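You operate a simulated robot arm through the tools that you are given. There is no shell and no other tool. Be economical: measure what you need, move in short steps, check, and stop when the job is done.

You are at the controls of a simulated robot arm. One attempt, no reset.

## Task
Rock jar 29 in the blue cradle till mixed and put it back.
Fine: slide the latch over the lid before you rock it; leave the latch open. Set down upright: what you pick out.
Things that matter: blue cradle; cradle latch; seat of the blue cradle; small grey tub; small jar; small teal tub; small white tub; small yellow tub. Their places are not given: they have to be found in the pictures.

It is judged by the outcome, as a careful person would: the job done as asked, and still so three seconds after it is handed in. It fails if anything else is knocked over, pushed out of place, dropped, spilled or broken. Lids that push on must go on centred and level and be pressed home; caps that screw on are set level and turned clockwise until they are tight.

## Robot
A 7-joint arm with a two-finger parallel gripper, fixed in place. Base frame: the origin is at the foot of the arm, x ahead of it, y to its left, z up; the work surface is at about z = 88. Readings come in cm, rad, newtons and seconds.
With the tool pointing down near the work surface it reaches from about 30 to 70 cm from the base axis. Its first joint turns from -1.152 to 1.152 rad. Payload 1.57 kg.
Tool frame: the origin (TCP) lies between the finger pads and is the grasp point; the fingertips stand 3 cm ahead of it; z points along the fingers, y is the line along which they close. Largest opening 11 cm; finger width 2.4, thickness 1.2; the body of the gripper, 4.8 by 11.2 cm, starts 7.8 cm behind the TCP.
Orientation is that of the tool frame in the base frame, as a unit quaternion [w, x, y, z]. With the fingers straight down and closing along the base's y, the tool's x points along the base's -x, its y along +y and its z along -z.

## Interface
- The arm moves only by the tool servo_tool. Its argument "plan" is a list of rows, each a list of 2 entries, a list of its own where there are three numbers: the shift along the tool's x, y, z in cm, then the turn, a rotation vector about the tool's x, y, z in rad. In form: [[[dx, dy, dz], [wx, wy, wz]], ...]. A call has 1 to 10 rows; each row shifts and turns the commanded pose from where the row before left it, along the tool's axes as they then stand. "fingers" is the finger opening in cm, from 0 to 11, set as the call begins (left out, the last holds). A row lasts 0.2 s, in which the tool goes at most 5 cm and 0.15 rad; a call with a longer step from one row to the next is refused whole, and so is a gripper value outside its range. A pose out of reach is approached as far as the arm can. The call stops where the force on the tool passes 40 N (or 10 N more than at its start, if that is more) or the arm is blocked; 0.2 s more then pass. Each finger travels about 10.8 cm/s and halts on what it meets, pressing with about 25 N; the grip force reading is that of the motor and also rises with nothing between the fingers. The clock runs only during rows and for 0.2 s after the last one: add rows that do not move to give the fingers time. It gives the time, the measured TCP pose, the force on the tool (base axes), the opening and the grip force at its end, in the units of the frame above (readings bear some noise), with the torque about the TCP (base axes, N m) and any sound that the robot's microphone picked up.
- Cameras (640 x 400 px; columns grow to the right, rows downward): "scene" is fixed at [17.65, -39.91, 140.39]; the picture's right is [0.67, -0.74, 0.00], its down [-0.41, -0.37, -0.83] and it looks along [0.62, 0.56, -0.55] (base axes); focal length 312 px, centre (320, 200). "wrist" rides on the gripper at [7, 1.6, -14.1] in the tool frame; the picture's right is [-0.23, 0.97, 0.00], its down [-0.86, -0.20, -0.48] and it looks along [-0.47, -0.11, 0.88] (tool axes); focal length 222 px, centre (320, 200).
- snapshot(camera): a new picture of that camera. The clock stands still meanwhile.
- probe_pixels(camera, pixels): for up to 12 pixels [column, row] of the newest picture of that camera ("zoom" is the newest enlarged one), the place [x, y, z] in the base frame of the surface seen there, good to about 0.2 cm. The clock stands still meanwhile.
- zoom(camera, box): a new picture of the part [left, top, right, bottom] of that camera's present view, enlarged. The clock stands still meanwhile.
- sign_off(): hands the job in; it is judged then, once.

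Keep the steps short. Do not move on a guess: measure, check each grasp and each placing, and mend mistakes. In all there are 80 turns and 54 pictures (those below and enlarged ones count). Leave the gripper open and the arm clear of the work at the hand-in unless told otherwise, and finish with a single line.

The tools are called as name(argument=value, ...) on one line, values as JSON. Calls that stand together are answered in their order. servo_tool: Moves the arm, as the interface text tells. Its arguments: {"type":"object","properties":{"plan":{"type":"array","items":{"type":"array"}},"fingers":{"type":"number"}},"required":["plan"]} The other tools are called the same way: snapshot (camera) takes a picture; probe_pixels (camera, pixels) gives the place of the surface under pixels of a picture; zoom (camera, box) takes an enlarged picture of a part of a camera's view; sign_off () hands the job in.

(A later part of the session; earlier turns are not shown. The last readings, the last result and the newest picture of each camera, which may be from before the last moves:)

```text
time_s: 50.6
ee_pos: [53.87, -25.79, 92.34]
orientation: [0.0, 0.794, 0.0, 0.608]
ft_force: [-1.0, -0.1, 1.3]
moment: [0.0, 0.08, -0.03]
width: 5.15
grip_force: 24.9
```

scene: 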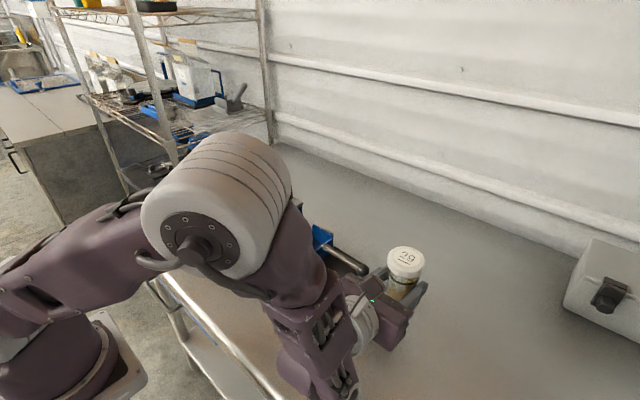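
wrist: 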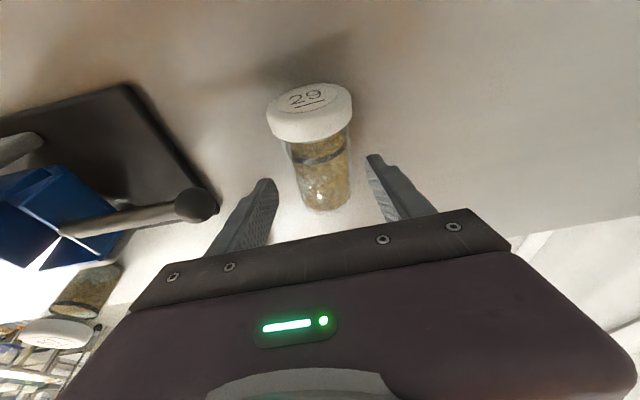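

Contact: the force went from -2.2 to +1.3 N. I'll open to 7.6 and then back out along the fingers.

servo_tool(plan=[[[0, 0, 0], [0, 0, 0]], [[0, 0, 0], [0, 0, 0]], [[0, 0, 0], [0, 0, 0]]], fingers=7.6)

servo_tool(plan=[[[0, 0, -0.5], [0, 0, 0]], [[0, 0, -1], [0, 0, 0]], [[0, 0, -1], [0, 0, 0]], [[0, 0, -1.5], [0, 0, 0]], [[0, 0, -1.5], [0, 0, 0]], [[0, 0, -1.5], [0, 0, 0]], [[0, 0, -1.5], [0, 0, 0]], [[0, 0, 0], [0, 0, 0]]])

snapshot(camera="scene")

```text
time_s: 51.4
ee_pos: [53.79, -25.85, 92.42]
orientation: [-0.001, 0.794, 0.001, 0.608]
ft_force: [-0.3, 0.4, 0.7]
moment: [0.02, -0.01, -0.01]
width: 7.61
grip_force: 0.1
```

```text
time_s: 53.2
ee_pos: [45.6, -25.69, 94.57]
orientation: [0.0, 0.793, 0.0, 0.609]
ft_force: [-0.9, -1.1, 0.5]
moment: [0.01, 0.0, 0.02]
width: 7.61
grip_force: 0.0
```

```text
20 pictures are left
```

scene: 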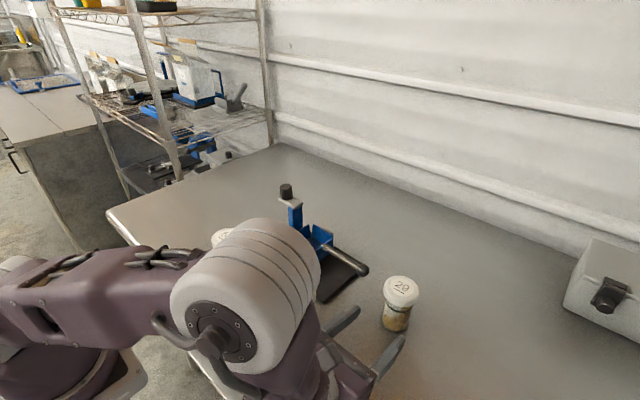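

Jar 29 stands upright by itself at about (53.9, -25.8). Now I'll raise the arm and bring the tool back to vertical.

servo_tool(plan=[[[1.93, 0, -0.52], [0, 0, 0]], [[2.9, 0, -0.78], [0, 0, 0]], [[2.9, 0, -0.78], [0, 0, 0]], [[2.9, 0, -0.78], [0, 0, 0]], [[2.9, 0, -0.78], [0, 0, 0]], [[2.9, 0, -0.78], [0, 0, 0]], [[2.9, 0, -0.78], [0, 0, 0]], [[0, 0, 0], [0, 0, 0]]])

servo_tool(plan=[[[0, 0, 0], [0, -0.14, 0]], [[0, 0, 0], [0, -0.14, 0]], [[0, 0, 0], [0, -0.14, 0]], [[0, 0, 0], [0, -0.14, 0]], [[0, 0, 0], [0, -0.14, 0]], [[0, 0, 0], [0, -0.14, 0]], [[0, 0, 0], [0, -0.14, 0]], [[0, 0, 0], [0, -0.14, 0]], [[0, 0, 0], [0, -0.14, 0]], [[0, 0, 0], [0, -0.049, 0]]])

servo_tool(plan=[[[0, 0, 0], [0, 0, -0.15]], [[0, 0, 0], [0, 0, -0.15]], [[0, 0, 0], [0, 0, -0.15]], [[0, 0, 0], [0, 0, -0.15]], [[0, 0, 0], [0, 0, -0.15]], [[0, 0, 0], [0, 0, -0.15]], [[0, 0, 0], [0, 0, -0.15]], [[0, 0, 0], [0, 0, -0.15]], [[0, 0, 0], [0, 0, -0.15]], [[0, 0, 0], [0, 0, -0.15]]])

snapshot(camera="scene")

```text
time_s: 55.0
ee_pos: [45.7, -25.88, 114.52]
orientation: [0.0, 0.794, 0.0, 0.608]
ft_force: [0.2, -0.1, -0.1]
moment: [0.0, 0.03, 0.01]
width: 7.61
grip_force: 0.1
```

```text
time_s: 57.2
ee_pos: [45.62, -25.89, 114.56]
orientation: [0.0, 1.0, -0.001, -0.001]
ft_force: [-0.5, -0.5, 0.0]
moment: [-0.01, 0.02, 0.03]
width: 7.6
grip_force: 0.1
```

```text
time_s: 59.4
ee_pos: [45.65, -25.82, 114.54]
orientation: [0.0, 0.73, 0.683, 0.001]
ft_force: [0.4, 0.1, -0.3]
moment: [0.03, 0.03, 0.0]
width: 7.58
grip_force: 0.1
```

```text
19 pictures are left
```

scene: 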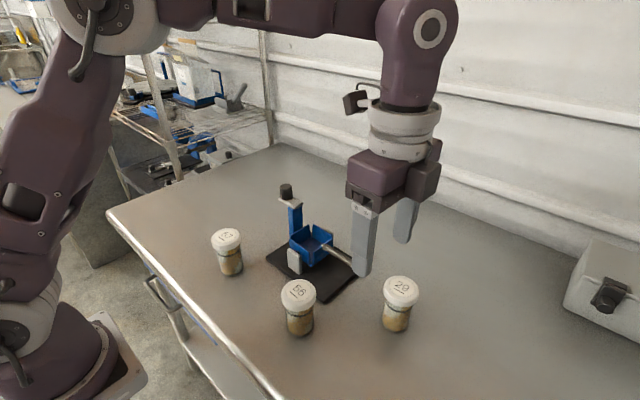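

All three jars stand. I'll measure jar 29's lid and finish the yaw.

probe_pixels(camera="scene", pixels=[[401, 286], [387, 286], [416, 289], [404, 278], [397, 299], [300, 294]])

servo_tool(plan=[[[0, 0, 0], [0, 0, -0.0708]], [[0, 0, 0], [0, 0, 0]]])

```text
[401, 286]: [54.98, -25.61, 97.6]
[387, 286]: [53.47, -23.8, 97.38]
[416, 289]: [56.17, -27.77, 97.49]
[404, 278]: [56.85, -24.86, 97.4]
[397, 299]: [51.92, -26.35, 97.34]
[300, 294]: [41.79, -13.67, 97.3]
```

```text
time_s: 60.0
ee_pos: [45.75, -25.87, 114.52]
orientation: [0.0, 0.706, 0.708, -0.001]
ft_force: [0.3, -0.5, 0.2]
moment: [0.02, -0.02, 0.02]
width: 7.59
grip_force: 0.1
```

Lid centre is about (54.4, -25.7). I'll go above it, then down to TCP z≈96.4 with the fingers open at 8.5.

servo_tool(plan=[[[0.15, 2.65, 0], [0, 0, 0]], [[0, 3, 0], [0, 0, 0]], [[0, 3, 0], [0, 0, 0]], [[0, 0, 3], [0, 0, 0]], [[0, 0, 3], [0, 0, 0]], [[0, 0, 2], [0, 0, 0]], [[0, 0, 0], [0, 0, 0]]], fingers=8.5)

snapshot(camera="wrist")

probe_pixels(camera="wrist", pixels=[[321, 155], [321, 140], [321, 165], [300, 150], [342, 150]])

```text
time_s: 61.6
ee_pos: [54.37, -25.89, 106.44]
orientation: [0.001, 0.707, 0.707, 0.0]
ft_force: [0.1, -0.1, 0.4]
moment: [-0.02, -0.01, 0.02]
width: 8.5
grip_force: 0.1
```

```text
18 pictures are left
```

wrist: 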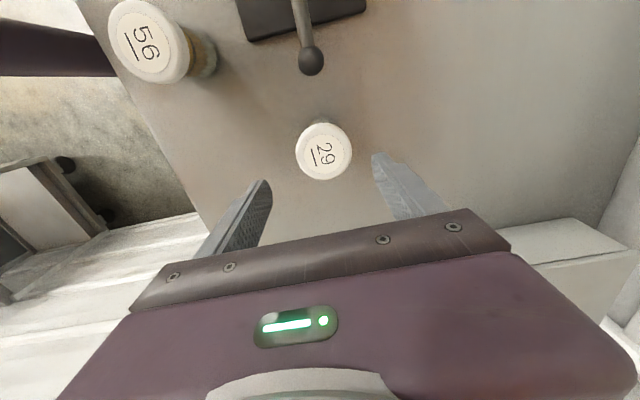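

```text
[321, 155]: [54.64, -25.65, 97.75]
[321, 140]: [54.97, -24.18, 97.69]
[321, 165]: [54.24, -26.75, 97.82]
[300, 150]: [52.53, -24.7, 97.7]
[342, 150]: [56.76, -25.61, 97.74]
```

Lid centre refined to (54.95, -25.25). I'll correct and descend to z≈96.4.

servo_tool(plan=[[[0.6, 0.55, 0], [0, 0, 0]], [[0, 0, 2.5], [0, 0, 0]], [[0, 0, 2.5], [0, 0, 0]], [[0, 0, 2.5], [0, 0, 0]], [[0, 0, 1.5], [0, 0, 0]], [[0, 0, 1], [0, 0, 0]], [[0, 0, 0], [0, 0, 0]]])

servo_tool(plan=[[[0, 0, 0], [0, 0, 0]], [[0, 0, 0], [0, 0, 0]], [[0, 0, 0], [0, 0, 0]], [[0, 0, 0], [0, 0, 0]], [[0, 0, 0], [0, 0, 0]]], fingers=3)

servo_tool(plan=[[[0, 0, -0.3], [0, 0, 0]], [[0, 0, -0.5], [0, 0, 0]], [[0, 0, -0.7], [0, 0, 0]], [[0, 0, -0.7], [0, 0, 0]], [[0, 0, -0.5], [0, 0, 0]], [[0, 0, -0.3], [0, 0, 0]], [[0, 0, 0], [0, 0, 0]], [[0, 0, 0], [0, 0, 0]]])

zoom(camera="scene", box=[330, 210, 480, 340])

```text
time_s: 63.2
ee_pos: [54.63, -24.95, 96.43]
orientation: [-0.001, 0.707, 0.707, 0.0]
ft_force: [0.2, -0.9, -0.1]
moment: [-0.01, 0.01, -0.04]
width: 8.51
grip_force: 0.2
```

```text
time_s: 64.4
ee_pos: [54.66, -25.02, 96.4]
orientation: [0.001, 0.707, 0.707, 0.0]
ft_force: [1.0, -0.1, -0.4]
moment: [-0.01, 0.02, 0.03]
width: 5.82
grip_force: 25.5
```

```text
time_s: 66.2
ee_pos: [54.86, -25.15, 99.52]
orientation: [0.0, 0.707, 0.707, 0.0]
ft_force: [-0.3, -0.1, -2.2]
moment: [0.02, 0.02, 0.06]
width: 5.82
grip_force: 25.0
```

```text
3.08 times, centred on (405, 275) of scene
```

zoom: 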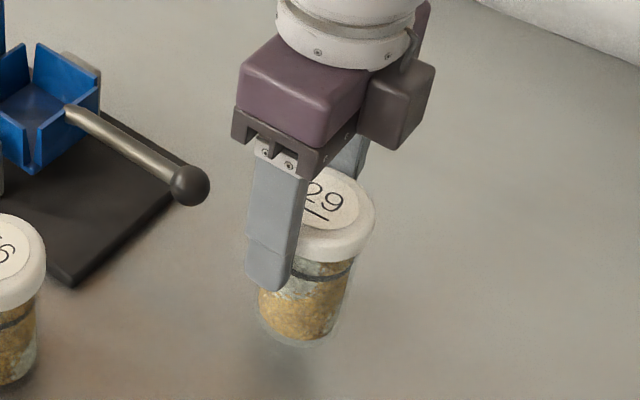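

Held at 5.82. I'll lift the rest of the way gently and move in y, perpendicular to the closing direction, with gradual starts.

servo_tool(plan=[[[0, 0, -0.4], [0, 0, 0]], [[0, 0, -0.8], [0, 0, 0]], [[0, 0, -1.2], [0, 0, 0]], [[0, 0, -1.4], [0, 0, 0]], [[0, 0, -1.4], [0, 0, 0]], [[0, 0, -1.4], [0, 0, 0]], [[0, 0, -1.2], [0, 0, 0]], [[0, 0, -0.6], [0, 0, 0]], [[0, 0, 0], [0, 0, 0]]])

servo_tool(plan=[[[0.3, 0, 0], [0, 0, 0]], [[0.6, 0, 0], [0, 0, 0]], [[0.9, 0, 0], [0, 0, 0]], [[1.2, 0.1, 0], [0, 0, 0]], [[1.3, 0.1, 0], [0, 0, 0]], [[1.3, 0.1, 0], [0, 0, 0]], [[1.3, 0.1, 0], [0, 0, 0]], [[1.3, 0.1, 0], [0, 0, 0]], [[1.3, 0.1, 0], [0, 0, 0]], [[1.3, 0, 0], [0, 0, 0]]])

servo_tool(plan=[[[1.3, 0, 0], [0, 0, 0]], [[1.3, 0, 0], [0, 0, 0]], [[1.3, 0, 0], [0, 0, 0]], [[1.3, 0, 0], [0, 0, 0]], [[1.3, 0, 0], [0, 0, 0]], [[1.0, 0, 0], [0, 0, 0]], [[0.8, 0, 0], [0, 0, 0]], [[0.5, 0, 0], [0, 0, 0]], [[0.3, 0, 0], [0, 0, 0]], [[0, 0, 0], [0, 0, 0]]])

zoom(camera="scene", box=[260, 150, 380, 290])

```text
time_s: 68.2
ee_pos: [54.78, -25.14, 108.09]
orientation: [-0.001, 0.707, 0.707, -0.001]
ft_force: [0.0, 0.4, -2.4]
moment: [0.01, 0.04, 0.0]
width: 5.86
grip_force: 24.9
```

```text
time_s: 70.4
ee_pos: [55.55, -14.26, 107.77]
orientation: [-0.001, 0.707, 0.707, -0.001]
ft_force: [-0.1, -0.6, -1.5]
moment: [0.02, 0.01, -0.02]
width: 5.84
grip_force: 25.1
```

```text
time_s: 72.6
ee_pos: [55.44, -5.12, 107.85]
orientation: [-0.001, 0.707, 0.707, 0.0]
ft_force: [-1.1, 0.1, -3.2]
moment: [0.0, 0.0, 0.02]
width: 5.85
grip_force: 25.1
```

```text
2.86 times, centred on (320, 220) of scene
```

zoom: 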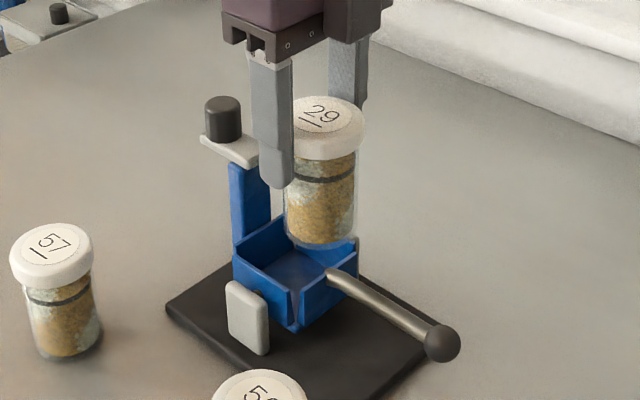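

The jar hangs level near the cradle. I'll check the lid's position relative to the gripper.

probe_pixels(camera="zoom", pixels=[[318, 114], [335, 101], [357, 122], [318, 140], [345, 112]])

```text
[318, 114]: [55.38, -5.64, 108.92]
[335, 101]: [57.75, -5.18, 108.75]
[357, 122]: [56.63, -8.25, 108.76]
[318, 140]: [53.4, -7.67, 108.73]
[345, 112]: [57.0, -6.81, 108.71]
```

The lid centre is about (55.4, -5.9), so it sits ≈0.6–0.8 behind the TCP in y. I'll move +2.7 in y to centre it at -3.15, then lower 3 cm and check.

servo_tool(plan=[[[0.3, 0, 0], [0, 0, 0]], [[0.6, 0.1, 0], [0, 0, 0]], [[0.8, 0, 0], [0, 0, 0]], [[0.6, 0, 0], [0, 0, 0]], [[0.4, 0, 0], [0, 0, 0]], [[0, 0, 0.5], [0, 0, 0]], [[0, 0, 1], [0, 0, 0]], [[0, 0, 1], [0, 0, 0]], [[0, 0, 0.5], [0, 0, 0]], [[0, 0, 0], [0, 0, 0]]])

zoom(camera="scene", box=[270, 170, 350, 270])

```text
time_s: 74.8
ee_pos: [55.47, -2.43, 104.87]
orientation: [0.0, 0.707, 0.707, 0.0]
ft_force: [0.7, 0.1, -3.0]
moment: [-0.02, 0.01, -0.02]
width: 5.87
grip_force: 25.2
```

```text
4.00 times, centred on (310, 220) of scene
```

zoom: 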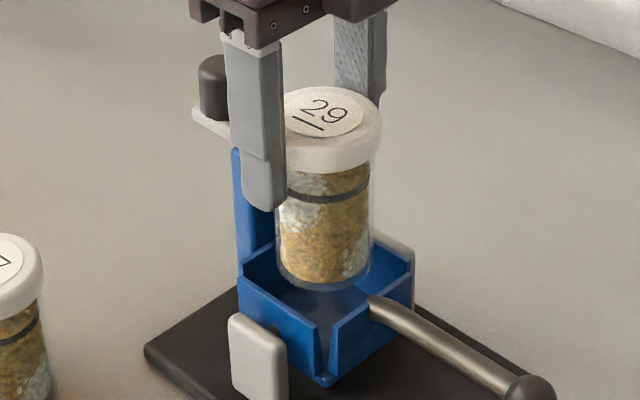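

probe_pixels(camera="zoom", pixels=[[325, 115], [336, 91], [376, 118], [320, 148], [372, 140], [330, 262]])

```text
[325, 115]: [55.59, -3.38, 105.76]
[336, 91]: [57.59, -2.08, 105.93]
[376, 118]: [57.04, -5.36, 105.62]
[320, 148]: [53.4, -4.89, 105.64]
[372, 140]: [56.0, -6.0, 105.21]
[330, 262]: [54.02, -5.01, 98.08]
```

Lid centre is (55.4, -3.2), well centred over the seat at (55.5, -3.1). I'll lower until it touches the seat, expected in ≈4.0 cm.

servo_tool(plan=[[[0, 0, 0.4], [0, 0, 0]], [[0, 0, 0.6], [0, 0, 0]], [[0, 0, 0.6], [0, 0, 0]], [[0, 0, 0.6], [0, 0, 0]], [[0, 0, 0.6], [0, 0, 0]], [[0, 0, 0.4], [0, 0, 0]], [[0, 0, 0.3], [0, 0, 0]], [[0, 0, 0], [0, 0, 0]]])

servo_tool(plan=[[[0, 0, 0.1], [0, 0, 0]], [[0, 0, 0.1], [0, 0, 0]], [[0, 0, 0.1], [0, 0, 0]], [[0, 0, 0], [0, 0, 0]]])

```text
time_s: 76.6
ee_pos: [55.49, -2.41, 101.48]
orientation: [-0.001, 0.707, 0.707, 0.0]
ft_force: [0.7, 0.1, -2.1]
moment: [-0.01, 0.0, -0.02]
width: 5.83
grip_force: 25.4
```

```text
time_s: 77.6
ee_pos: [55.57, -2.5, 101.09]
orientation: [-0.001, 0.707, 0.707, -0.001]
ft_force: [-0.6, -0.9, -2.1]
moment: [0.01, 0.03, -0.02]
width: 5.84
grip_force: 24.7
```

servo_tool(plan=[[[0, 0, 0.1], [0, 0, 0]], [[0, 0, 0.1], [0, 0, 0]], [[0, 0, 0], [0, 0, 0]]])

servo_tool(plan=[[[0, 0, 0.1], [0, 0, 0]], [[0, 0, 0], [0, 0, 0]]])

servo_tool(plan=[[[0, 0, 0.1], [0, 0, 0]], [[0, 0, 0], [0, 0, 0]]])

```text
time_s: 78.4
ee_pos: [55.4, -2.4, 100.93]
orientation: [-0.001, 0.707, 0.707, 0.0]
ft_force: [0.0, 0.6, -1.4]
moment: [0.04, 0.03, -0.03]
width: 5.88
grip_force: 25.3
```

```text
time_s: 79.0
ee_pos: [55.53, -2.41, 100.81]
orientation: [-0.001, 0.707, 0.707, 0.0]
ft_force: [0.5, 0.1, -1.8]
moment: [0.02, -0.01, -0.01]
width: 5.83
grip_force: 24.8
```

```text
time_s: 79.6
ee_pos: [55.41, -2.45, 100.75]
orientation: [0.0, 0.707, 0.707, -0.001]
ft_force: [0.1, -0.6, -2.7]
moment: [0.03, 0.0, -0.02]
width: 5.82
grip_force: 25.2
```

servo_tool(plan=[[[0, 0, 0.1], [0, 0, 0]], [[0, 0, 0], [0, 0, 0]]])

servo_tool(plan=[[[0, 0, 0.1], [0, 0, 0]], [[0, 0, 0], [0, 0, 0]]])

zoom(camera="scene", box=[270, 170, 350, 270])

```text
time_s: 80.2
ee_pos: [55.33, -2.45, 100.57]
orientation: [0.0, 0.707, 0.707, 0.0]
ft_force: [0.3, -0.2, -1.5]
moment: [0.01, -0.02, 0.03]
width: 5.84
grip_force: 25.0
```

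```text
time_s: 80.8
ee_pos: [55.42, -2.36, 100.48]
orientation: [-0.001, 0.707, 0.707, -0.001]
ft_force: [0.4, -0.5, -0.8]
moment: [0.01, 0.02, 0.0]
width: 5.83
grip_force: 25.2
```

```text
4.00 times, centred on (310, 220) of scene
```

zoom: 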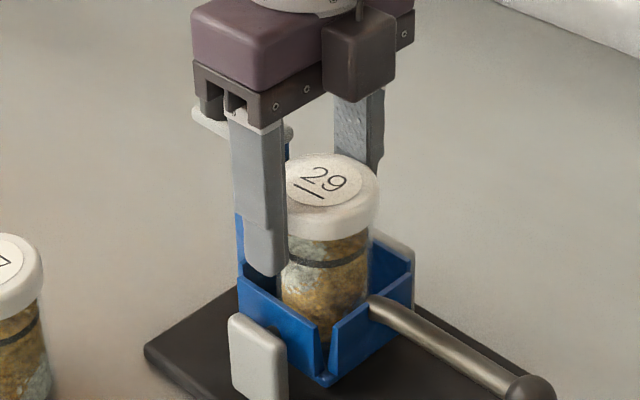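

Force is rising to -0.8 N, so it is just touching. One more small step, then I'll open and lift straight away.

servo_tool(plan=[[[0, 0, 0.1], [0, 0, 0]], [[0, 0, 0], [0, 0, 0]]])

servo_tool(plan=[[[0, 0, 0], [0, 0, 0]], [[0, 0, 0], [0, 0, 0]], [[0, 0, 0], [0, 0, 0]], [[0, 0, -1], [0, 0, 0]], [[0, 0, -2], [0, 0, 0]], [[0, 0, -3], [0, 0, 0]], [[0, 0, -3], [0, 0, 0]], [[0, 0, -2], [0, 0, 0]], [[0, 0, 0], [0, 0, 0]]], fingers=8)

zoom(camera="scene", box=[260, 165, 380, 285])

```text
time_s: 81.4
ee_pos: [55.53, -2.42, 100.52]
orientation: [-0.001, 0.707, 0.707, 0.0]
ft_force: [-1.2, 1.4, 2.6]
moment: [0.11, 0.0, 0.02]
width: 5.86
grip_force: 25.2
```

```text
time_s: 83.4
ee_pos: [55.66, -2.44, 111.6]
orientation: [0.0, 0.707, 0.707, 0.001]
ft_force: [-0.3, 0.1, -0.1]
moment: [-0.01, 0.0, 0.0]
width: 8.0
grip_force: 0.1
```

```text
3.33 times, centred on (320, 225) of scene
```

zoom: 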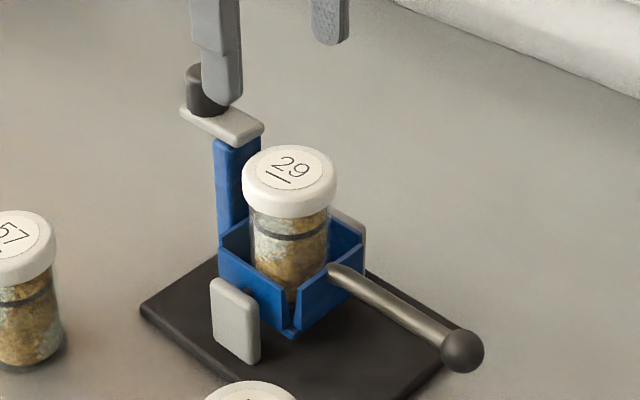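

Jar 29 is seated upright in the cradle. Next is the latch: I'll move over its knob (≈55.3, 4.8) and look.

servo_tool(plan=[[[2, 0, 0], [0, 0, 0]], [[3, 0, 0], [0, 0, 0]], [[2.2, 0, 0], [0, 0, 0]], [[0, 0, 0], [0, 0, 0]]], fingers=5)

snapshot(camera="wrist")

probe_pixels(camera="wrist", pixels=[[321, 160], [315, 165], [325, 165], [321, 150], [321, 172], [310, 160], [332, 160]])

```text
time_s: 84.4
ee_pos: [55.48, 4.8, 111.42]
orientation: [-0.001, 0.707, 0.707, -0.001]
ft_force: [-0.2, -0.7, 0.5]
moment: [-0.01, 0.02, 0.01]
width: 4.99
grip_force: 0.1
```

```text
12 pictures are left
```

wrist: 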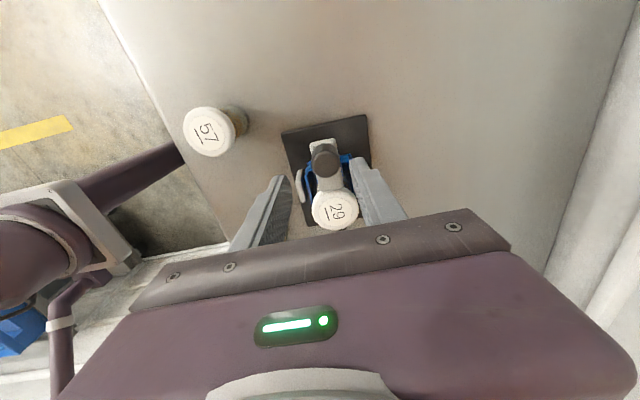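

```text
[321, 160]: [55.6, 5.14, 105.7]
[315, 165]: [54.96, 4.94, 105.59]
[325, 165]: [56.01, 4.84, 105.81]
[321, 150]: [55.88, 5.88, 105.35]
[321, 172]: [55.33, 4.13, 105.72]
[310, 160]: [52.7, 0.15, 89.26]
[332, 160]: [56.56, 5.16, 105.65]
```

Knob centre is ≈(56.0, 5.1), top 105.7. I'll centre, descend so the tips reach z≈103.5 just above the plate, and close on the knob.

servo_tool(plan=[[[0.25, 0.45, 0], [0, 0, 0]], [[0, 0, 1.5], [0, 0, 0]], [[0, 0, 1.5], [0, 0, 0]], [[0, 0, 1.2], [0, 0, 0]], [[0, 0, 0.7], [0, 0, 0]], [[0, 0, 0], [0, 0, 0]]])

servo_tool(plan=[[[0, 0, 0], [0, 0, 0]], [[0, 0, 0], [0, 0, 0]], [[0, 0, 0], [0, 0, 0]]], fingers=1.5)

zoom(camera="scene", box=[260, 145, 360, 255])

```text
time_s: 85.8
ee_pos: [56.02, 5.12, 106.54]
orientation: [-0.001, 0.706, 0.708, 0.0]
ft_force: [0.3, -0.4, 0.2]
moment: [-0.01, -0.01, 0.0]
width: 4.98
grip_force: 0.0
```

```text
time_s: 86.6
ee_pos: [55.88, 5.03, 106.61]
orientation: [-0.002, 0.707, 0.707, 0.0]
ft_force: [-12.5, -0.5, 0.1]
moment: [-0.01, 0.43, -0.13]
width: 2.66
grip_force: 25.0
```

```text
3.64 times, centred on (310, 200) of scene
```

zoom: 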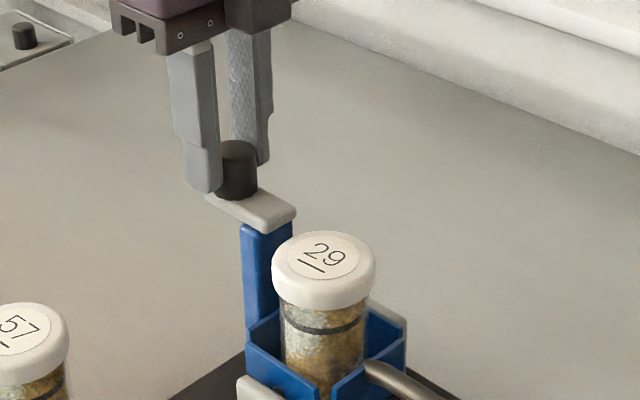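

Gripped at 2.66, with a side load of -12.5 N because the knob is a little to -x. I'll ease -0.3 in x, then slide the latch towards -y over the lid.

servo_tool(plan=[[[0, -0.2, 0], [0, 0, 0]], [[0, -0.1, 0], [0, 0, 0]], [[-0.3, 0, 0], [0, 0, 0]], [[-0.5, 0, 0], [0, 0, 0]], [[-0.5, 0, 0], [0, 0, 0]], [[-0.5, 0, 0], [0, 0, 0]], [[0, 0, 0], [0, 0, 0]]])

```text
time_s: 88.2
ee_pos: [55.76, 3.22, 106.53]
orientation: [0.0, 0.707, 0.707, 0.0]
ft_force: [9.2, 0.4, -0.7]
moment: [0.04, -0.43, 0.12]
width: 2.68
grip_force: 25.1
```

It slides freely. I'll ease x by +0.13 and continue until it stops.

servo_tool(plan=[[[-0.3, 0.13, 0], [0, 0, 0]], [[-0.4, 0, 0], [0, 0, 0]], [[-0.4, 0, 0], [0, 0, 0]], [[-0.4, 0, 0], [0, 0, 0]], [[0, 0, 0], [0, 0, 0]]])

servo_tool(plan=[[[-0.3, 0, 0], [0, 0, 0]], [[-0.3, 0, 0], [0, 0, 0]], [[-0.3, 0, 0], [0, 0, 0]], [[0, 0, 0], [0, 0, 0]]])

zoom(camera="scene", box=[260, 145, 360, 255])

```text
time_s: 89.4
ee_pos: [55.74, 1.83, 106.5]
orientation: [-0.002, 0.707, 0.708, 0.001]
ft_force: [-14.3, 12.1, 8.1]
moment: [0.73, 0.2, -0.14]
width: 2.74
grip_force: 25.4
```

```text
time_s: 90.4
ee_pos: [55.78, 0.92, 106.39]
orientation: [-0.001, 0.706, 0.708, -0.001]
ft_force: [-10.8, 10.2, 0.1]
moment: [0.89, 0.3, -0.05]
width: 2.69
grip_force: 24.9
```

```text
3.64 times, centred on (310, 200) of scene
```

zoom: 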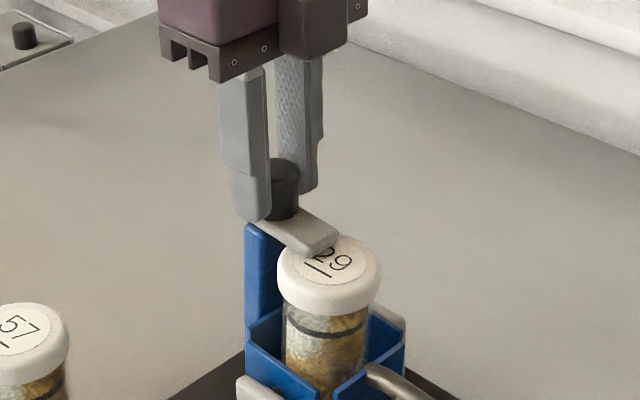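

The plate now passes over the lid centre, with ~10 N drag. I'll try a little further to find the stop.

servo_tool(plan=[[[-0.2, -0.1, 0], [0, 0, 0]], [[-0.2, 0, 0], [0, 0, 0]], [[0, 0, 0], [0, 0, 0]]])

zoom(camera="scene", box=[270, 180, 350, 270])

```text
time_s: 91.2
ee_pos: [55.78, 0.51, 106.47]
orientation: [-0.001, 0.707, 0.707, 0.0]
ft_force: [-8.5, 9.3, 1.6]
moment: [0.9, 0.04, -0.02]
width: 2.69
grip_force: 24.8
```

```text
4.44 times, centred on (310, 225) of scene
```

zoom: 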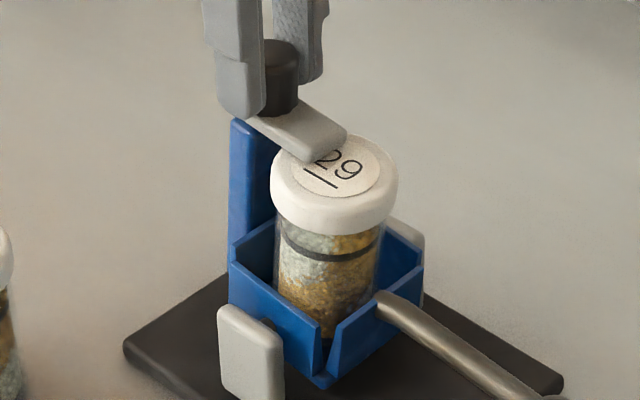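

The label keeps the same relation to the plate, so the jar may be dragging along. I'll measure the lid tilt and the plate.

probe_pixels(camera="zoom", pixels=[[350, 140], [380, 165], [350, 190], [320, 190], [290, 160], [395, 180], [300, 130], [325, 145], [285, 200], [335, 305], [280, 285]])

```text
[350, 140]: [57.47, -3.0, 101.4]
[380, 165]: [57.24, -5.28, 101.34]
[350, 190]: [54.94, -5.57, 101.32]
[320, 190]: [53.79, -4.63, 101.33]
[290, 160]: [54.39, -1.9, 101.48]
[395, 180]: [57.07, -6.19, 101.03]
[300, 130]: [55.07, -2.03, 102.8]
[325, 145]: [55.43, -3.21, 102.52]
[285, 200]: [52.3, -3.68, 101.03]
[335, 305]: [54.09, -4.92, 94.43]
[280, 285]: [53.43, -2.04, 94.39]
```

The lid stays level at 101.4; the jar merely shifted ~0.8 cm within the seat's slack. The plate tip covers to about y -3.4. I'll push a bit more to find the latch's stop.

servo_tool(plan=[[[-0.2, 0, 0], [0, 0, 0]], [[-0.2, 0, 0], [0, 0, 0]], [[-0.2, 0, 0], [0, 0, 0]], [[0, 0, 0], [0, 0, 0]]])

```text
time_s: 92.2
ee_pos: [55.66, -0.16, 106.66]
orientation: [0.0, 0.707, 0.707, -0.001]
ft_force: [-7.8, 10.7, 13.9]
moment: [0.62, 0.11, -0.04]
width: 2.68
grip_force: 25.1
```

zoom(camera="scene", box=[270, 180, 350, 270])

probe_pixels(camera="zoom", pixels=[[350, 150], [335, 150], [300, 130], [395, 180], [285, 200], [350, 190], [365, 165], [280, 90], [285, 60]])

```text
4.44 times, centred on (310, 225) of scene
```

zoom: 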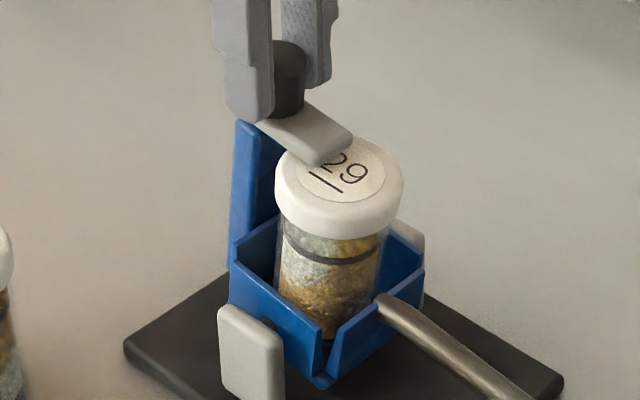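

```text
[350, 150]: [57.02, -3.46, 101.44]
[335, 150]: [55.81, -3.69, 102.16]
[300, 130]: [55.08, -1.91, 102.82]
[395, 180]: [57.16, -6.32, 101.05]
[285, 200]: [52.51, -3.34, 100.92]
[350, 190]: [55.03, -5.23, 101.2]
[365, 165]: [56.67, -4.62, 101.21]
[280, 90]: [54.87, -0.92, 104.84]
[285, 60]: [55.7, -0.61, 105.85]
```

The post itself now leans. The latch reached its stop near y≈1.8, and since then I've been tipping the whole cradle slightly. So the latch is fully over the lid. I'll let go of the knob, lift clear, and look.

servo_tool(plan=[[[0.1, 0, 0], [0, 0, 0]], [[0, 0, 0], [0, 0, 0]], [[0, 0, 0], [0, 0, 0]], [[0, 0, -1], [0, 0, 0]], [[0, 0, -3], [0, 0, 0]], [[0, 0, -3], [0, 0, 0]], [[0, 0, 0], [0, 0, 0]]], fingers=5)

zoom(camera="scene", box=[260, 170, 380, 290])

probe_pixels(camera="zoom", pixels=[[310, 150], [300, 175], [330, 180], [463, 350], [440, 335], [400, 308], [265, 105], [270, 145]])

```text
time_s: 93.8
ee_pos: [55.52, -0.11, 113.58]
orientation: [0.0, 0.707, 0.707, 0.0]
ft_force: [0.5, -0.3, 0.6]
moment: [-0.02, 0.05, 0.03]
width: 5.02
grip_force: 0.0
```

```text
3.33 times, centred on (320, 230) of scene
```

zoom: 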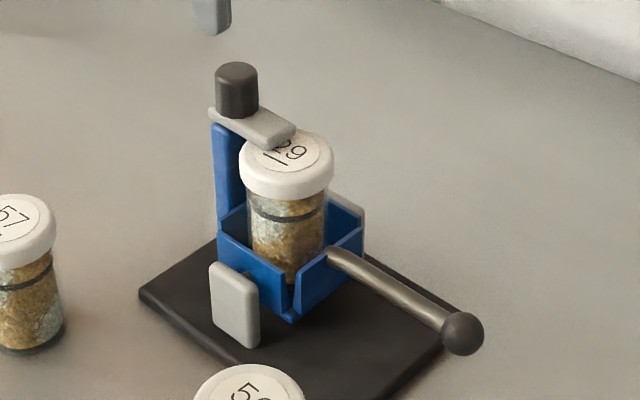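

```text
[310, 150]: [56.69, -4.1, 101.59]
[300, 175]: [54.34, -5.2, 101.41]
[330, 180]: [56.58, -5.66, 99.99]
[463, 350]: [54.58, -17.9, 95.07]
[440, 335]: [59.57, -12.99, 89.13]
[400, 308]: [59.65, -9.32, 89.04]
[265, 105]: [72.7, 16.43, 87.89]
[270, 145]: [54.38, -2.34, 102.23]
```

The cradle sprang back upright by itself and the latch plate lies over the lid of 29. Next is the handle: the ball is at about (55.1, -16.9, 95.4). I'll go above it and descend with the fingers at 4.5, well above the rest.

servo_tool(plan=[[[-2.8, -0.4, 0], [0, 0, 0]], [[-3.5, 0, 0], [0, 0, 0]], [[-3.5, 0, 0], [0, 0, 0]], [[-3.5, 0, 0], [0, 0, 0]], [[-3.5, 0, 0], [0, 0, 0]], [[0, 0, 3], [0, 0, 0]], [[0, 0, 3], [0, 0, 0]], [[0, 0, 3], [0, 0, 0]], [[0, 0, 0], [0, 0, 0]]], fingers=4.5)

snapshot(camera="wrist")

probe_pixels(camera="wrist", pixels=[[321, 150], [321, 155], [316, 155], [326, 155], [321, 160], [321, 165], [318, 140]])

```text
time_s: 95.8
ee_pos: [54.98, -17.03, 104.44]
orientation: [0.0, 0.707, 0.708, 0.0]
ft_force: [-0.3, -0.6, 0.6]
moment: [0.01, 0.0, -0.02]
width: 4.47
grip_force: 0.1
```

```text
6 pictures are left
```

wrist: 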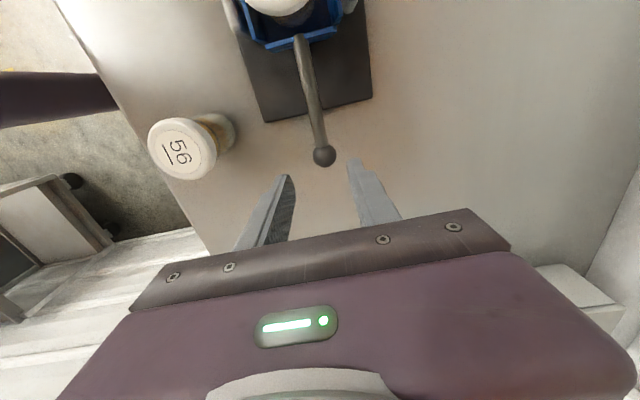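

```text
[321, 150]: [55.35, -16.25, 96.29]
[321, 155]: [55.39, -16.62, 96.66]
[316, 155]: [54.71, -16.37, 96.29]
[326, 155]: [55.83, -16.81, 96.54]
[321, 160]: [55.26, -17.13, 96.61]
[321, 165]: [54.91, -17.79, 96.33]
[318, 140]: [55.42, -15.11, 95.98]
```

Ball centre is ≈(55.5, -16.8, 95.5). I'll centre, descend to TCP z≈96.6, and close on it.

servo_tool(plan=[[[0.2, 0.45, 0], [0, 0, 0]], [[0, 0, 2.5], [0, 0, 0]], [[0, 0, 2.5], [0, 0, 0]], [[0, 0, 1.8], [0, 0, 0]], [[0, 0, 1], [0, 0, 0]], [[0, 0, 0], [0, 0, 0]]])

servo_tool(plan=[[[0, 0, 0], [0, 0, 0]], [[0, 0, 0], [0, 0, 0]], [[0, 0, 0], [0, 0, 0]]], fingers=1)

```text
time_s: 97.2
ee_pos: [55.66, -16.7, 96.74]
orientation: [0.0, 0.706, 0.708, 0.001]
ft_force: [0.0, 0.2, 0.1]
moment: [-0.03, 0.0, -0.01]
width: 4.49
grip_force: 0.0
```

```text
time_s: 98.0
ee_pos: [55.53, -16.71, 96.85]
orientation: [-0.001, 0.707, 0.707, -0.001]
ft_force: [-12.0, -1.6, 0.0]
moment: [0.06, 0.24, 0.07]
width: 2.55
grip_force: 24.3
```

Gripped at 2.55. I'll ease x by -0.17, then try a first small upstroke along the arc about the pivot (y≈-3, z≈93).

servo_tool(plan=[[[0, -0.17, 0], [0, 0, 0]], [[0.15, 0, -0.7], [0, 0, 0]], [[0.2, 0, -0.7], [0, 0, 0]], [[0.45, 0, -1.31], [0, 0, 0]], [[0, 0, 0], [0, 0, 0]]])

```text
time_s: 99.2
ee_pos: [55.56, -15.77, 99.45]
orientation: [0.0, 0.706, 0.708, 0.0]
ft_force: [2.4, 1.5, -12.0]
moment: [-0.22, -0.11, 0.02]
width: 2.56
grip_force: 24.9
```

A spring pushes back (12 N at ~0.2 rad). I'll go a little further up and watch the force.

servo_tool(plan=[[[0.3, 0, -0.65], [0, 0, 0]], [[0.3, 0, -0.62], [0, 0, 0]], [[0.36, 0, -0.6], [0, 0, 0]], [[0.36, 0, -0.59], [0, 0, 0]], [[0, 0, 0], [0, 0, 0]]])

zoom(camera="scene", box=[250, 160, 390, 290])

```text
time_s: 100.4
ee_pos: [55.75, -14.72, 101.91]
orientation: [0.001, 0.707, 0.707, -0.001]
ft_force: [-3.5, -13.5, -5.4]
moment: [-0.74, 0.17, 0.06]
width: 2.52
grip_force: 25.0
```

```text
3.08 times, centred on (320, 225) of scene
```

zoom: 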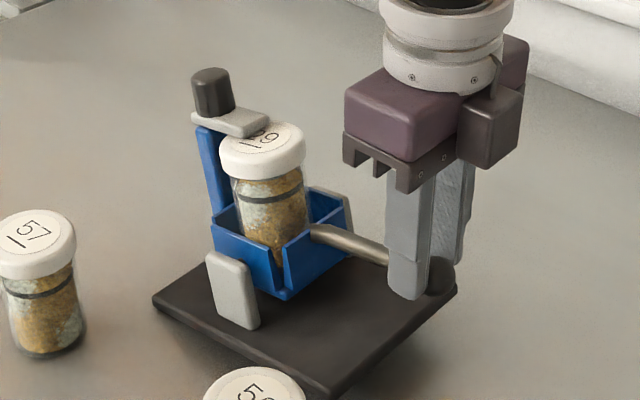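

The cradle tilts well with the jar secured, and the ball wants a slightly flatter arc (pivot nearer z 94.5). Now I'll do the downstroke through neutral to about -0.3 rad.

servo_tool(plan=[[[-1.0, 0, 1.29], [0, 0, 0]], [[-0.6, 0, 1.99], [0, 0, 0]], [[-0.3, 0, 1.78], [0, 0, 0]], [[0, 0, 1.66], [0, 0, 0]], [[0.2, 0, 2.0], [0, 0, 0]], [[0.3, 0, 1.2], [0, 0, 0]], [[0, 0, 0], [0, 0, 0]]])

```text
time_s: 102.0
ee_pos: [55.67, -16.03, 91.96]
orientation: [0.002, 0.707, 0.708, 0.0]
ft_force: [2.3, -7.8, 21.3]
moment: [-0.37, -0.06, 0.03]
width: 2.57
grip_force: 25.2
```

Good: at the bottom the spring gives 21 N with no slip. Now I'll do full rocking cycles, one up and down per call.

servo_tool(plan=[[[-0.65, 0, -3.24], [0, 0, 0]], [[0, 0, -1.66], [0, 0, 0]], [[0.24, 0, -1.78], [0, 0, 0]], [[0.56, 0, -1.99], [0, 0, 0]], [[0.6, 0, -1.3], [0, 0, 0]], [[-0.6, 0, 1.3], [0, 0, 0]], [[-0.56, 0, 1.99], [0, 0, 0]], [[-0.24, 0, 1.78], [0, 0, 0]], [[0.05, 0, 1.66], [0, 0, 0]], [[0.3, 0, 3.2], [0, 0, 0]]])

servo_tool(plan=[[[-0.35, 0, -3.2], [0, 0, 0]], [[0, 0, -1.66], [0, 0, 0]], [[0.24, 0, -1.78], [0, 0, 0]], [[0.56, 0, -1.99], [0, 0, 0]], [[0.6, 0, -1.3], [0, 0, 0]], [[-0.6, 0, 1.3], [0, 0, 0]], [[-0.56, 0, 1.99], [0, 0, 0]], [[-0.24, 0, 1.78], [0, 0, 0]], [[0.05, 0, 1.66], [0, 0, 0]], [[0.3, 0, 3.2], [0, 0, 0]]])

servo_tool(plan=[[[-0.35, 0, -3.2], [0, 0, 0]], [[0, 0, -1.66], [0, 0, 0]], [[0.24, 0, -1.78], [0, 0, 0]], [[0.56, 0, -1.99], [0, 0, 0]], [[0.6, 0, -1.3], [0, 0, 0]], [[-0.6, 0, 1.3], [0, 0, 0]], [[-0.56, 0, 1.99], [0, 0, 0]], [[-0.24, 0, 1.78], [0, 0, 0]], [[0.05, 0, 1.66], [0, 0, 0]], [[0.3, 0, 3.2], [0, 0, 0]]])

servo_tool(plan=[[[-0.35, 0, -3.2], [0, 0, 0]], [[0, 0, -1.66], [0, 0, 0]], [[0.24, 0, -1.78], [0, 0, 0]], [[0.56, 0, -1.99], [0, 0, 0]], [[0.6, 0, -1.3], [0, 0, 0]], [[-0.6, 0, 1.3], [0, 0, 0]], [[-0.56, 0, 1.99], [0, 0, 0]], [[-0.24, 0, 1.78], [0, 0, 0]], [[0.05, 0, 1.66], [0, 0, 0]], [[0.3, 0, 3.2], [0, 0, 0]]])

zoom(camera="scene", box=[250, 160, 390, 290])

```text
time_s: 104.2
ee_pos: [55.53, -16.61, 94.28]
orientation: [0.006, 0.707, 0.707, 0.0]
ft_force: [-9.7, 4.3, 16.7]
moment: [0.1, 0.38, -0.2]
width: 2.08
grip_force: 6.0
stopped in row 10: the force on the tool passed its limit (the readings are from after the stop); the commanded pose is now the measured one
```

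```text
time_s: 106.5
ee_pos: [55.91, -16.58, 94.65]
orientation: [0.008, 0.707, 0.707, 0.001]
ft_force: [-6.6, 4.3, 14.8]
moment: [-0.02, 0.31, -0.04]
width: 1.56
grip_force: 2.7
stopped in row 10: the force on the tool passed its limit (the readings are from after the stop); the commanded pose is now the measured one
```

```text
time_s: 108.7
ee_pos: [55.8, -16.71, 94.68]
orientation: [0.01, 0.707, 0.707, 0.001]
ft_force: [-7.5, -0.9, 32.5]
moment: [-0.01, 0.49, -0.08]
width: 1.58
grip_force: 3.6
```

```text
time_s: 110.9
ee_pos: [55.7, -16.55, 94.69]
orientation: [0.01, 0.706, 0.708, 0.003]
ft_force: [-6.7, 1.5, 34.6]
moment: [-0.07, 0.47, -0.07]
width: 1.56
grip_force: 3.3
```

```text
3.08 times, centred on (320, 225) of scene
```

zoom: 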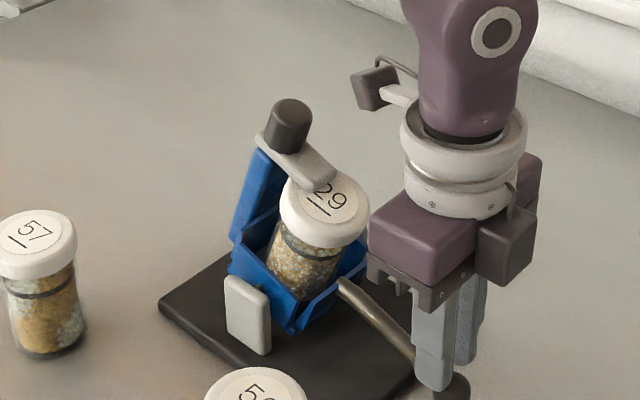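

The fingers slipped up the ball to a narrower grip (1.56) and have been pressing it down; the jar's contents now look evenly speckled, unlike 57's layers. Before going on I'll let the spring return the cradle gently to level by rising slowly.

servo_tool(plan=[[[0, 0, -0.5], [0, 0, 0]], [[-0.05, 0, -0.7], [0, 0, 0]], [[-0.05, 0, -0.7], [0, 0, 0]], [[-0.05, 0, -0.7], [0, 0, 0]], [[0, 0, -0.7], [0, 0, 0]], [[0, 0, -0.7], [0, 0, 0]], [[0, 0, -0.5], [0, 0, 0]], [[0, 0, 0], [0, 0, 0]]])

```text
time_s: 112.7
ee_pos: [55.62, -16.75, 98.98]
orientation: [0.008, 0.707, 0.707, 0.002]
ft_force: [-1.9, 1.2, 2.3]
moment: [0.01, 0.04, 0.01]
width: 1.09
grip_force: 0.1
```

The cradle is back at neutral and the fingers are free. To be sure it's mixed I'll regrip the ball deeper (TCP z≈95.7) and rock some more with a smaller downstroke.

servo_tool(plan=[[[0, -0.2, -0.5], [0, 0, 0]], [[0, 0, 0], [0, 0, 0]], [[0, 0, 0], [0, 0, 0]], [[0, 0, 1.2], [0, 0, 0]], [[0, 0, 1.2], [0, 0, 0]], [[0, 0, 1.3], [0, 0, 0]], [[0, 0, 0], [0, 0, 0]]], fingers=5)

servo_tool(plan=[[[0, 0, 0], [0, 0, 0]], [[0, 0, 0], [0, 0, 0]], [[0, 0, 0], [0, 0, 0]]], fingers=0.5)

```text
time_s: 114.3
ee_pos: [55.51, -16.81, 95.8]
orientation: [0.008, 0.707, 0.708, 0.002]
ft_force: [-0.2, -0.1, -0.1]
moment: [0.02, 0.0, 0.0]
width: 4.99
grip_force: 0.1
```

```text
time_s: 115.1
ee_pos: [55.61, -16.76, 95.74]
orientation: [0.008, 0.706, 0.708, 0.001]
ft_force: [2.5, -0.1, -0.6]
moment: [-0.07, -0.03, 0.04]
width: 2.52
grip_force: 24.6
```

Firm grip at 2.52 with no side load. Now smoother cycles, each starting and ending at neutral.

servo_tool(plan=[[[0.24, 0, -1.78], [0, 0, 0]], [[0.45, 0, -1.8], [0, 0, 0]], [[0.4, 0, -1.0], [0, 0, 0]], [[-0.4, 0, 1.0], [0, 0, 0]], [[-0.45, 0, 1.8], [0, 0, 0]], [[-0.24, 0, 1.78], [0, 0, 0]], [[0, 0, 1.7], [0, 0, 0]], [[0.2, 0, 1.8], [0, 0, 0]], [[-0.2, 0, -1.8], [0, 0, 0]], [[0, 0, -1.7], [0, 0, 0]]])

servo_tool(plan=[[[0.24, 0, -1.78], [0, 0, 0]], [[0.45, 0, -1.8], [0, 0, 0]], [[0.4, 0, -1.0], [0, 0, 0]], [[-0.4, 0, 1.0], [0, 0, 0]], [[-0.45, 0, 1.8], [0, 0, 0]], [[-0.24, 0, 1.78], [0, 0, 0]], [[0, 0, 1.7], [0, 0, 0]], [[0.2, 0, 1.8], [0, 0, 0]], [[-0.2, 0, -1.8], [0, 0, 0]], [[0, 0, -1.7], [0, 0, 0]]])

servo_tool(plan=[[[0.24, 0, -1.78], [0, 0, 0]], [[0.45, 0, -1.8], [0, 0, 0]], [[0.4, 0, -1.0], [0, 0, 0]], [[-0.4, 0, 1.0], [0, 0, 0]], [[-0.45, 0, 1.8], [0, 0, 0]], [[-0.24, 0, 1.78], [0, 0, 0]], [[0, 0, 1.7], [0, 0, 0]], [[0.2, 0, 1.8], [0, 0, 0]], [[-0.2, 0, -1.8], [0, 0, 0]], [[0, 0, -1.7], [0, 0, 0]]])

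servo_tool(plan=[[[0.24, 0, -1.78], [0, 0, 0]], [[0.45, 0, -1.8], [0, 0, 0]], [[0.4, 0, -1.0], [0, 0, 0]], [[-0.4, 0, 1.0], [0, 0, 0]], [[-0.45, 0, 1.8], [0, 0, 0]], [[-0.24, 0, 1.78], [0, 0, 0]], [[0, 0, 1.7], [0, 0, 0]], [[0.2, 0, 1.8], [0, 0, 0]], [[-0.2, 0, -1.8], [0, 0, 0]], [[0, 0, -1.7], [0, 0, 0]]])

```text
time_s: 117.3
ee_pos: [55.48, -16.64, 95.83]
orientation: [0.01, 0.706, 0.708, 0.002]
ft_force: [6.5, 3.2, -2.7]
moment: [-0.68, -0.09, 0.06]
width: 2.51
grip_force: 25.3
```

```text
time_s: 119.5
ee_pos: [55.65, -16.77, 95.97]
orientation: [0.01, 0.707, 0.708, 0.001]
ft_force: [4.4, 5.3, -3.3]
moment: [-0.62, -0.09, 0.05]
width: 2.58
grip_force: 24.4
```

```text
time_s: 121.7
ee_pos: [55.57, -16.73, 95.83]
orientation: [0.01, 0.707, 0.707, 0.002]
ft_force: [8.2, -3.4, -2.3]
moment: [-0.78, -0.07, -0.04]
width: 1.39
grip_force: 24.3
```

```text
time_s: 123.3
ee_pos: [55.82, -17.06, 95.34]
orientation: [0.014, 0.707, 0.707, 0.002]
ft_force: [-4.3, -1.6, 12.7]
moment: [0.12, 0.14, 0.08]
width: 0.86
grip_force: 2.3
stopped in row 7: the force on the tool passed its limit (the readings are from after the stop); the commanded pose is now the measured one
```

It slipped off again on the fourth cycle and is now pressing on the handle. I'll rise slowly so the spring brings it back, then look at the contents.

servo_tool(plan=[[[0, 0, -0.5], [0, 0, 0]], [[0, 0, -0.7], [0, 0, 0]], [[0, 0, -0.7], [0, 0, 0]], [[0, 0, -0.7], [0, 0, 0]], [[0, 0, -0.7], [0, 0, 0]], [[0, 0, -1], [0, 0, 0]], [[0, 0, -2], [0, 0, 0]], [[0, 0, -3], [0, 0, 0]], [[0, 0, -3], [0, 0, 0]], [[0, 0, 0], [0, 0, 0]]])

zoom(camera="scene", box=[205, 165, 375, 335])

```text
time_s: 125.5
ee_pos: [55.54, -16.89, 107.79]
orientation: [0.014, 0.706, 0.708, 0.004]
ft_force: [0.4, 0.2, -0.1]
moment: [0.0, 0.0, -0.03]
width: 0.49
grip_force: 0.0
```

```text
2.35 times, centred on (290, 250) of scene
```

zoom: 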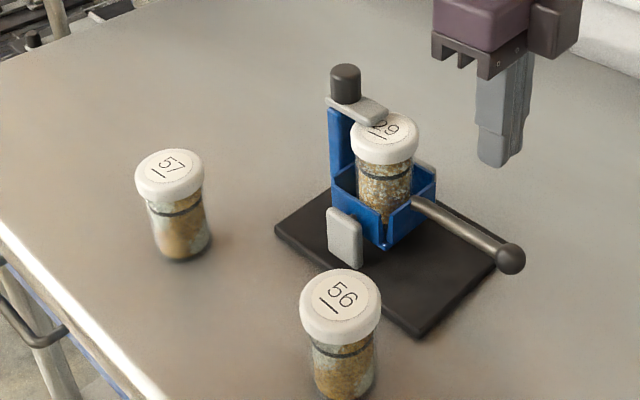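

29's contents are now finely speckled throughout, where 56 and 57 still show clumps and layers, so it's mixed. The cradle is upright again. I'll measure the knob and lid, and correct the small tool tilt.

probe_pixels(camera="zoom", pixels=[[345, 70], [345, 85], [355, 68], [335, 70], [400, 132], [413, 140], [365, 150], [385, 145], [405, 120], [345, 80], [360, 152], [417, 152]])

servo_tool(plan=[[[0, 0, -2], [0, 0, 0]], [[0, 0, 0], [0, 0, 0]]], fingers=5.5)

```text
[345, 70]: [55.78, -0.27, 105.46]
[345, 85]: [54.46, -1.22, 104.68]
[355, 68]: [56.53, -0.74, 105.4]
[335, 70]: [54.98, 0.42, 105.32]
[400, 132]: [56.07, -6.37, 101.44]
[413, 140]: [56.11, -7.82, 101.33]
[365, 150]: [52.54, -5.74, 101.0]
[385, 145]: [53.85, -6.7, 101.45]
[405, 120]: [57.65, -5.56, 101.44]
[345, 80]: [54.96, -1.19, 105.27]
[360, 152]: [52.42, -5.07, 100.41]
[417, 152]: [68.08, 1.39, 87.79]
```

```text
time_s: 126.1
ee_pos: [55.6, -16.75, 109.8]
orientation: [0.013, 0.706, 0.708, 0.003]
ft_force: [0.0, 1.2, 0.3]
moment: [0.03, 0.02, -0.02]
width: 5.52
grip_force: 0.0
```

The knob now reads (55.6, -0.2) and the lid centre y≈-5. Compared with before, the whole cradle stand seems to have crept ~1.5–2 cm towards -y during rocking. I'll quantify that against the first measurements (support top [49.9, -2.6, 93.5], wall tops y 0.55, ball top y -16.6).

probe_pixels(camera="zoom", pixels=[[337, 212], [350, 215], [345, 212], [510, 245], [510, 258], [276, 231], [418, 335], [492, 272], [345, 180], [338, 130], [330, 195], [424, 190]])

servo_tool(plan=[[[2, 0, 0], [0.0226, 0.0142, 0.003]], [[3.5, 0, 0], [0, 0, 0]], [[3.5, 0, 0], [0, 0, 0]], [[3.5, 0, 0], [0, 0, 0]], [[2.5, 0, 0], [0, 0, 0]], [[1.5, 0, 0], [0, 0, 0]], [[0, 0, 0], [0, 0, 0]]])

```text
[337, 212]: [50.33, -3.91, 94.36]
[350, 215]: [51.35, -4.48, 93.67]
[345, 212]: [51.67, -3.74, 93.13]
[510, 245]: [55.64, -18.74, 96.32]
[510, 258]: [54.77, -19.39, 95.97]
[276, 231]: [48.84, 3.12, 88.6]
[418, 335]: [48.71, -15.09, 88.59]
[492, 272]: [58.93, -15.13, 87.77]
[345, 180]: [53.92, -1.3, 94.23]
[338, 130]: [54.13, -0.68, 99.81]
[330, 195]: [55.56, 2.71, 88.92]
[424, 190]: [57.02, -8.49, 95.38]
```

```text
time_s: 127.7
ee_pos: [55.68, -0.23, 109.7]
orientation: [0.0, 0.707, 0.707, 0.001]
ft_force: [-1.3, -0.4, 0.3]
moment: [-0.02, -0.01, -0.03]
width: 5.49
grip_force: 0.0
```

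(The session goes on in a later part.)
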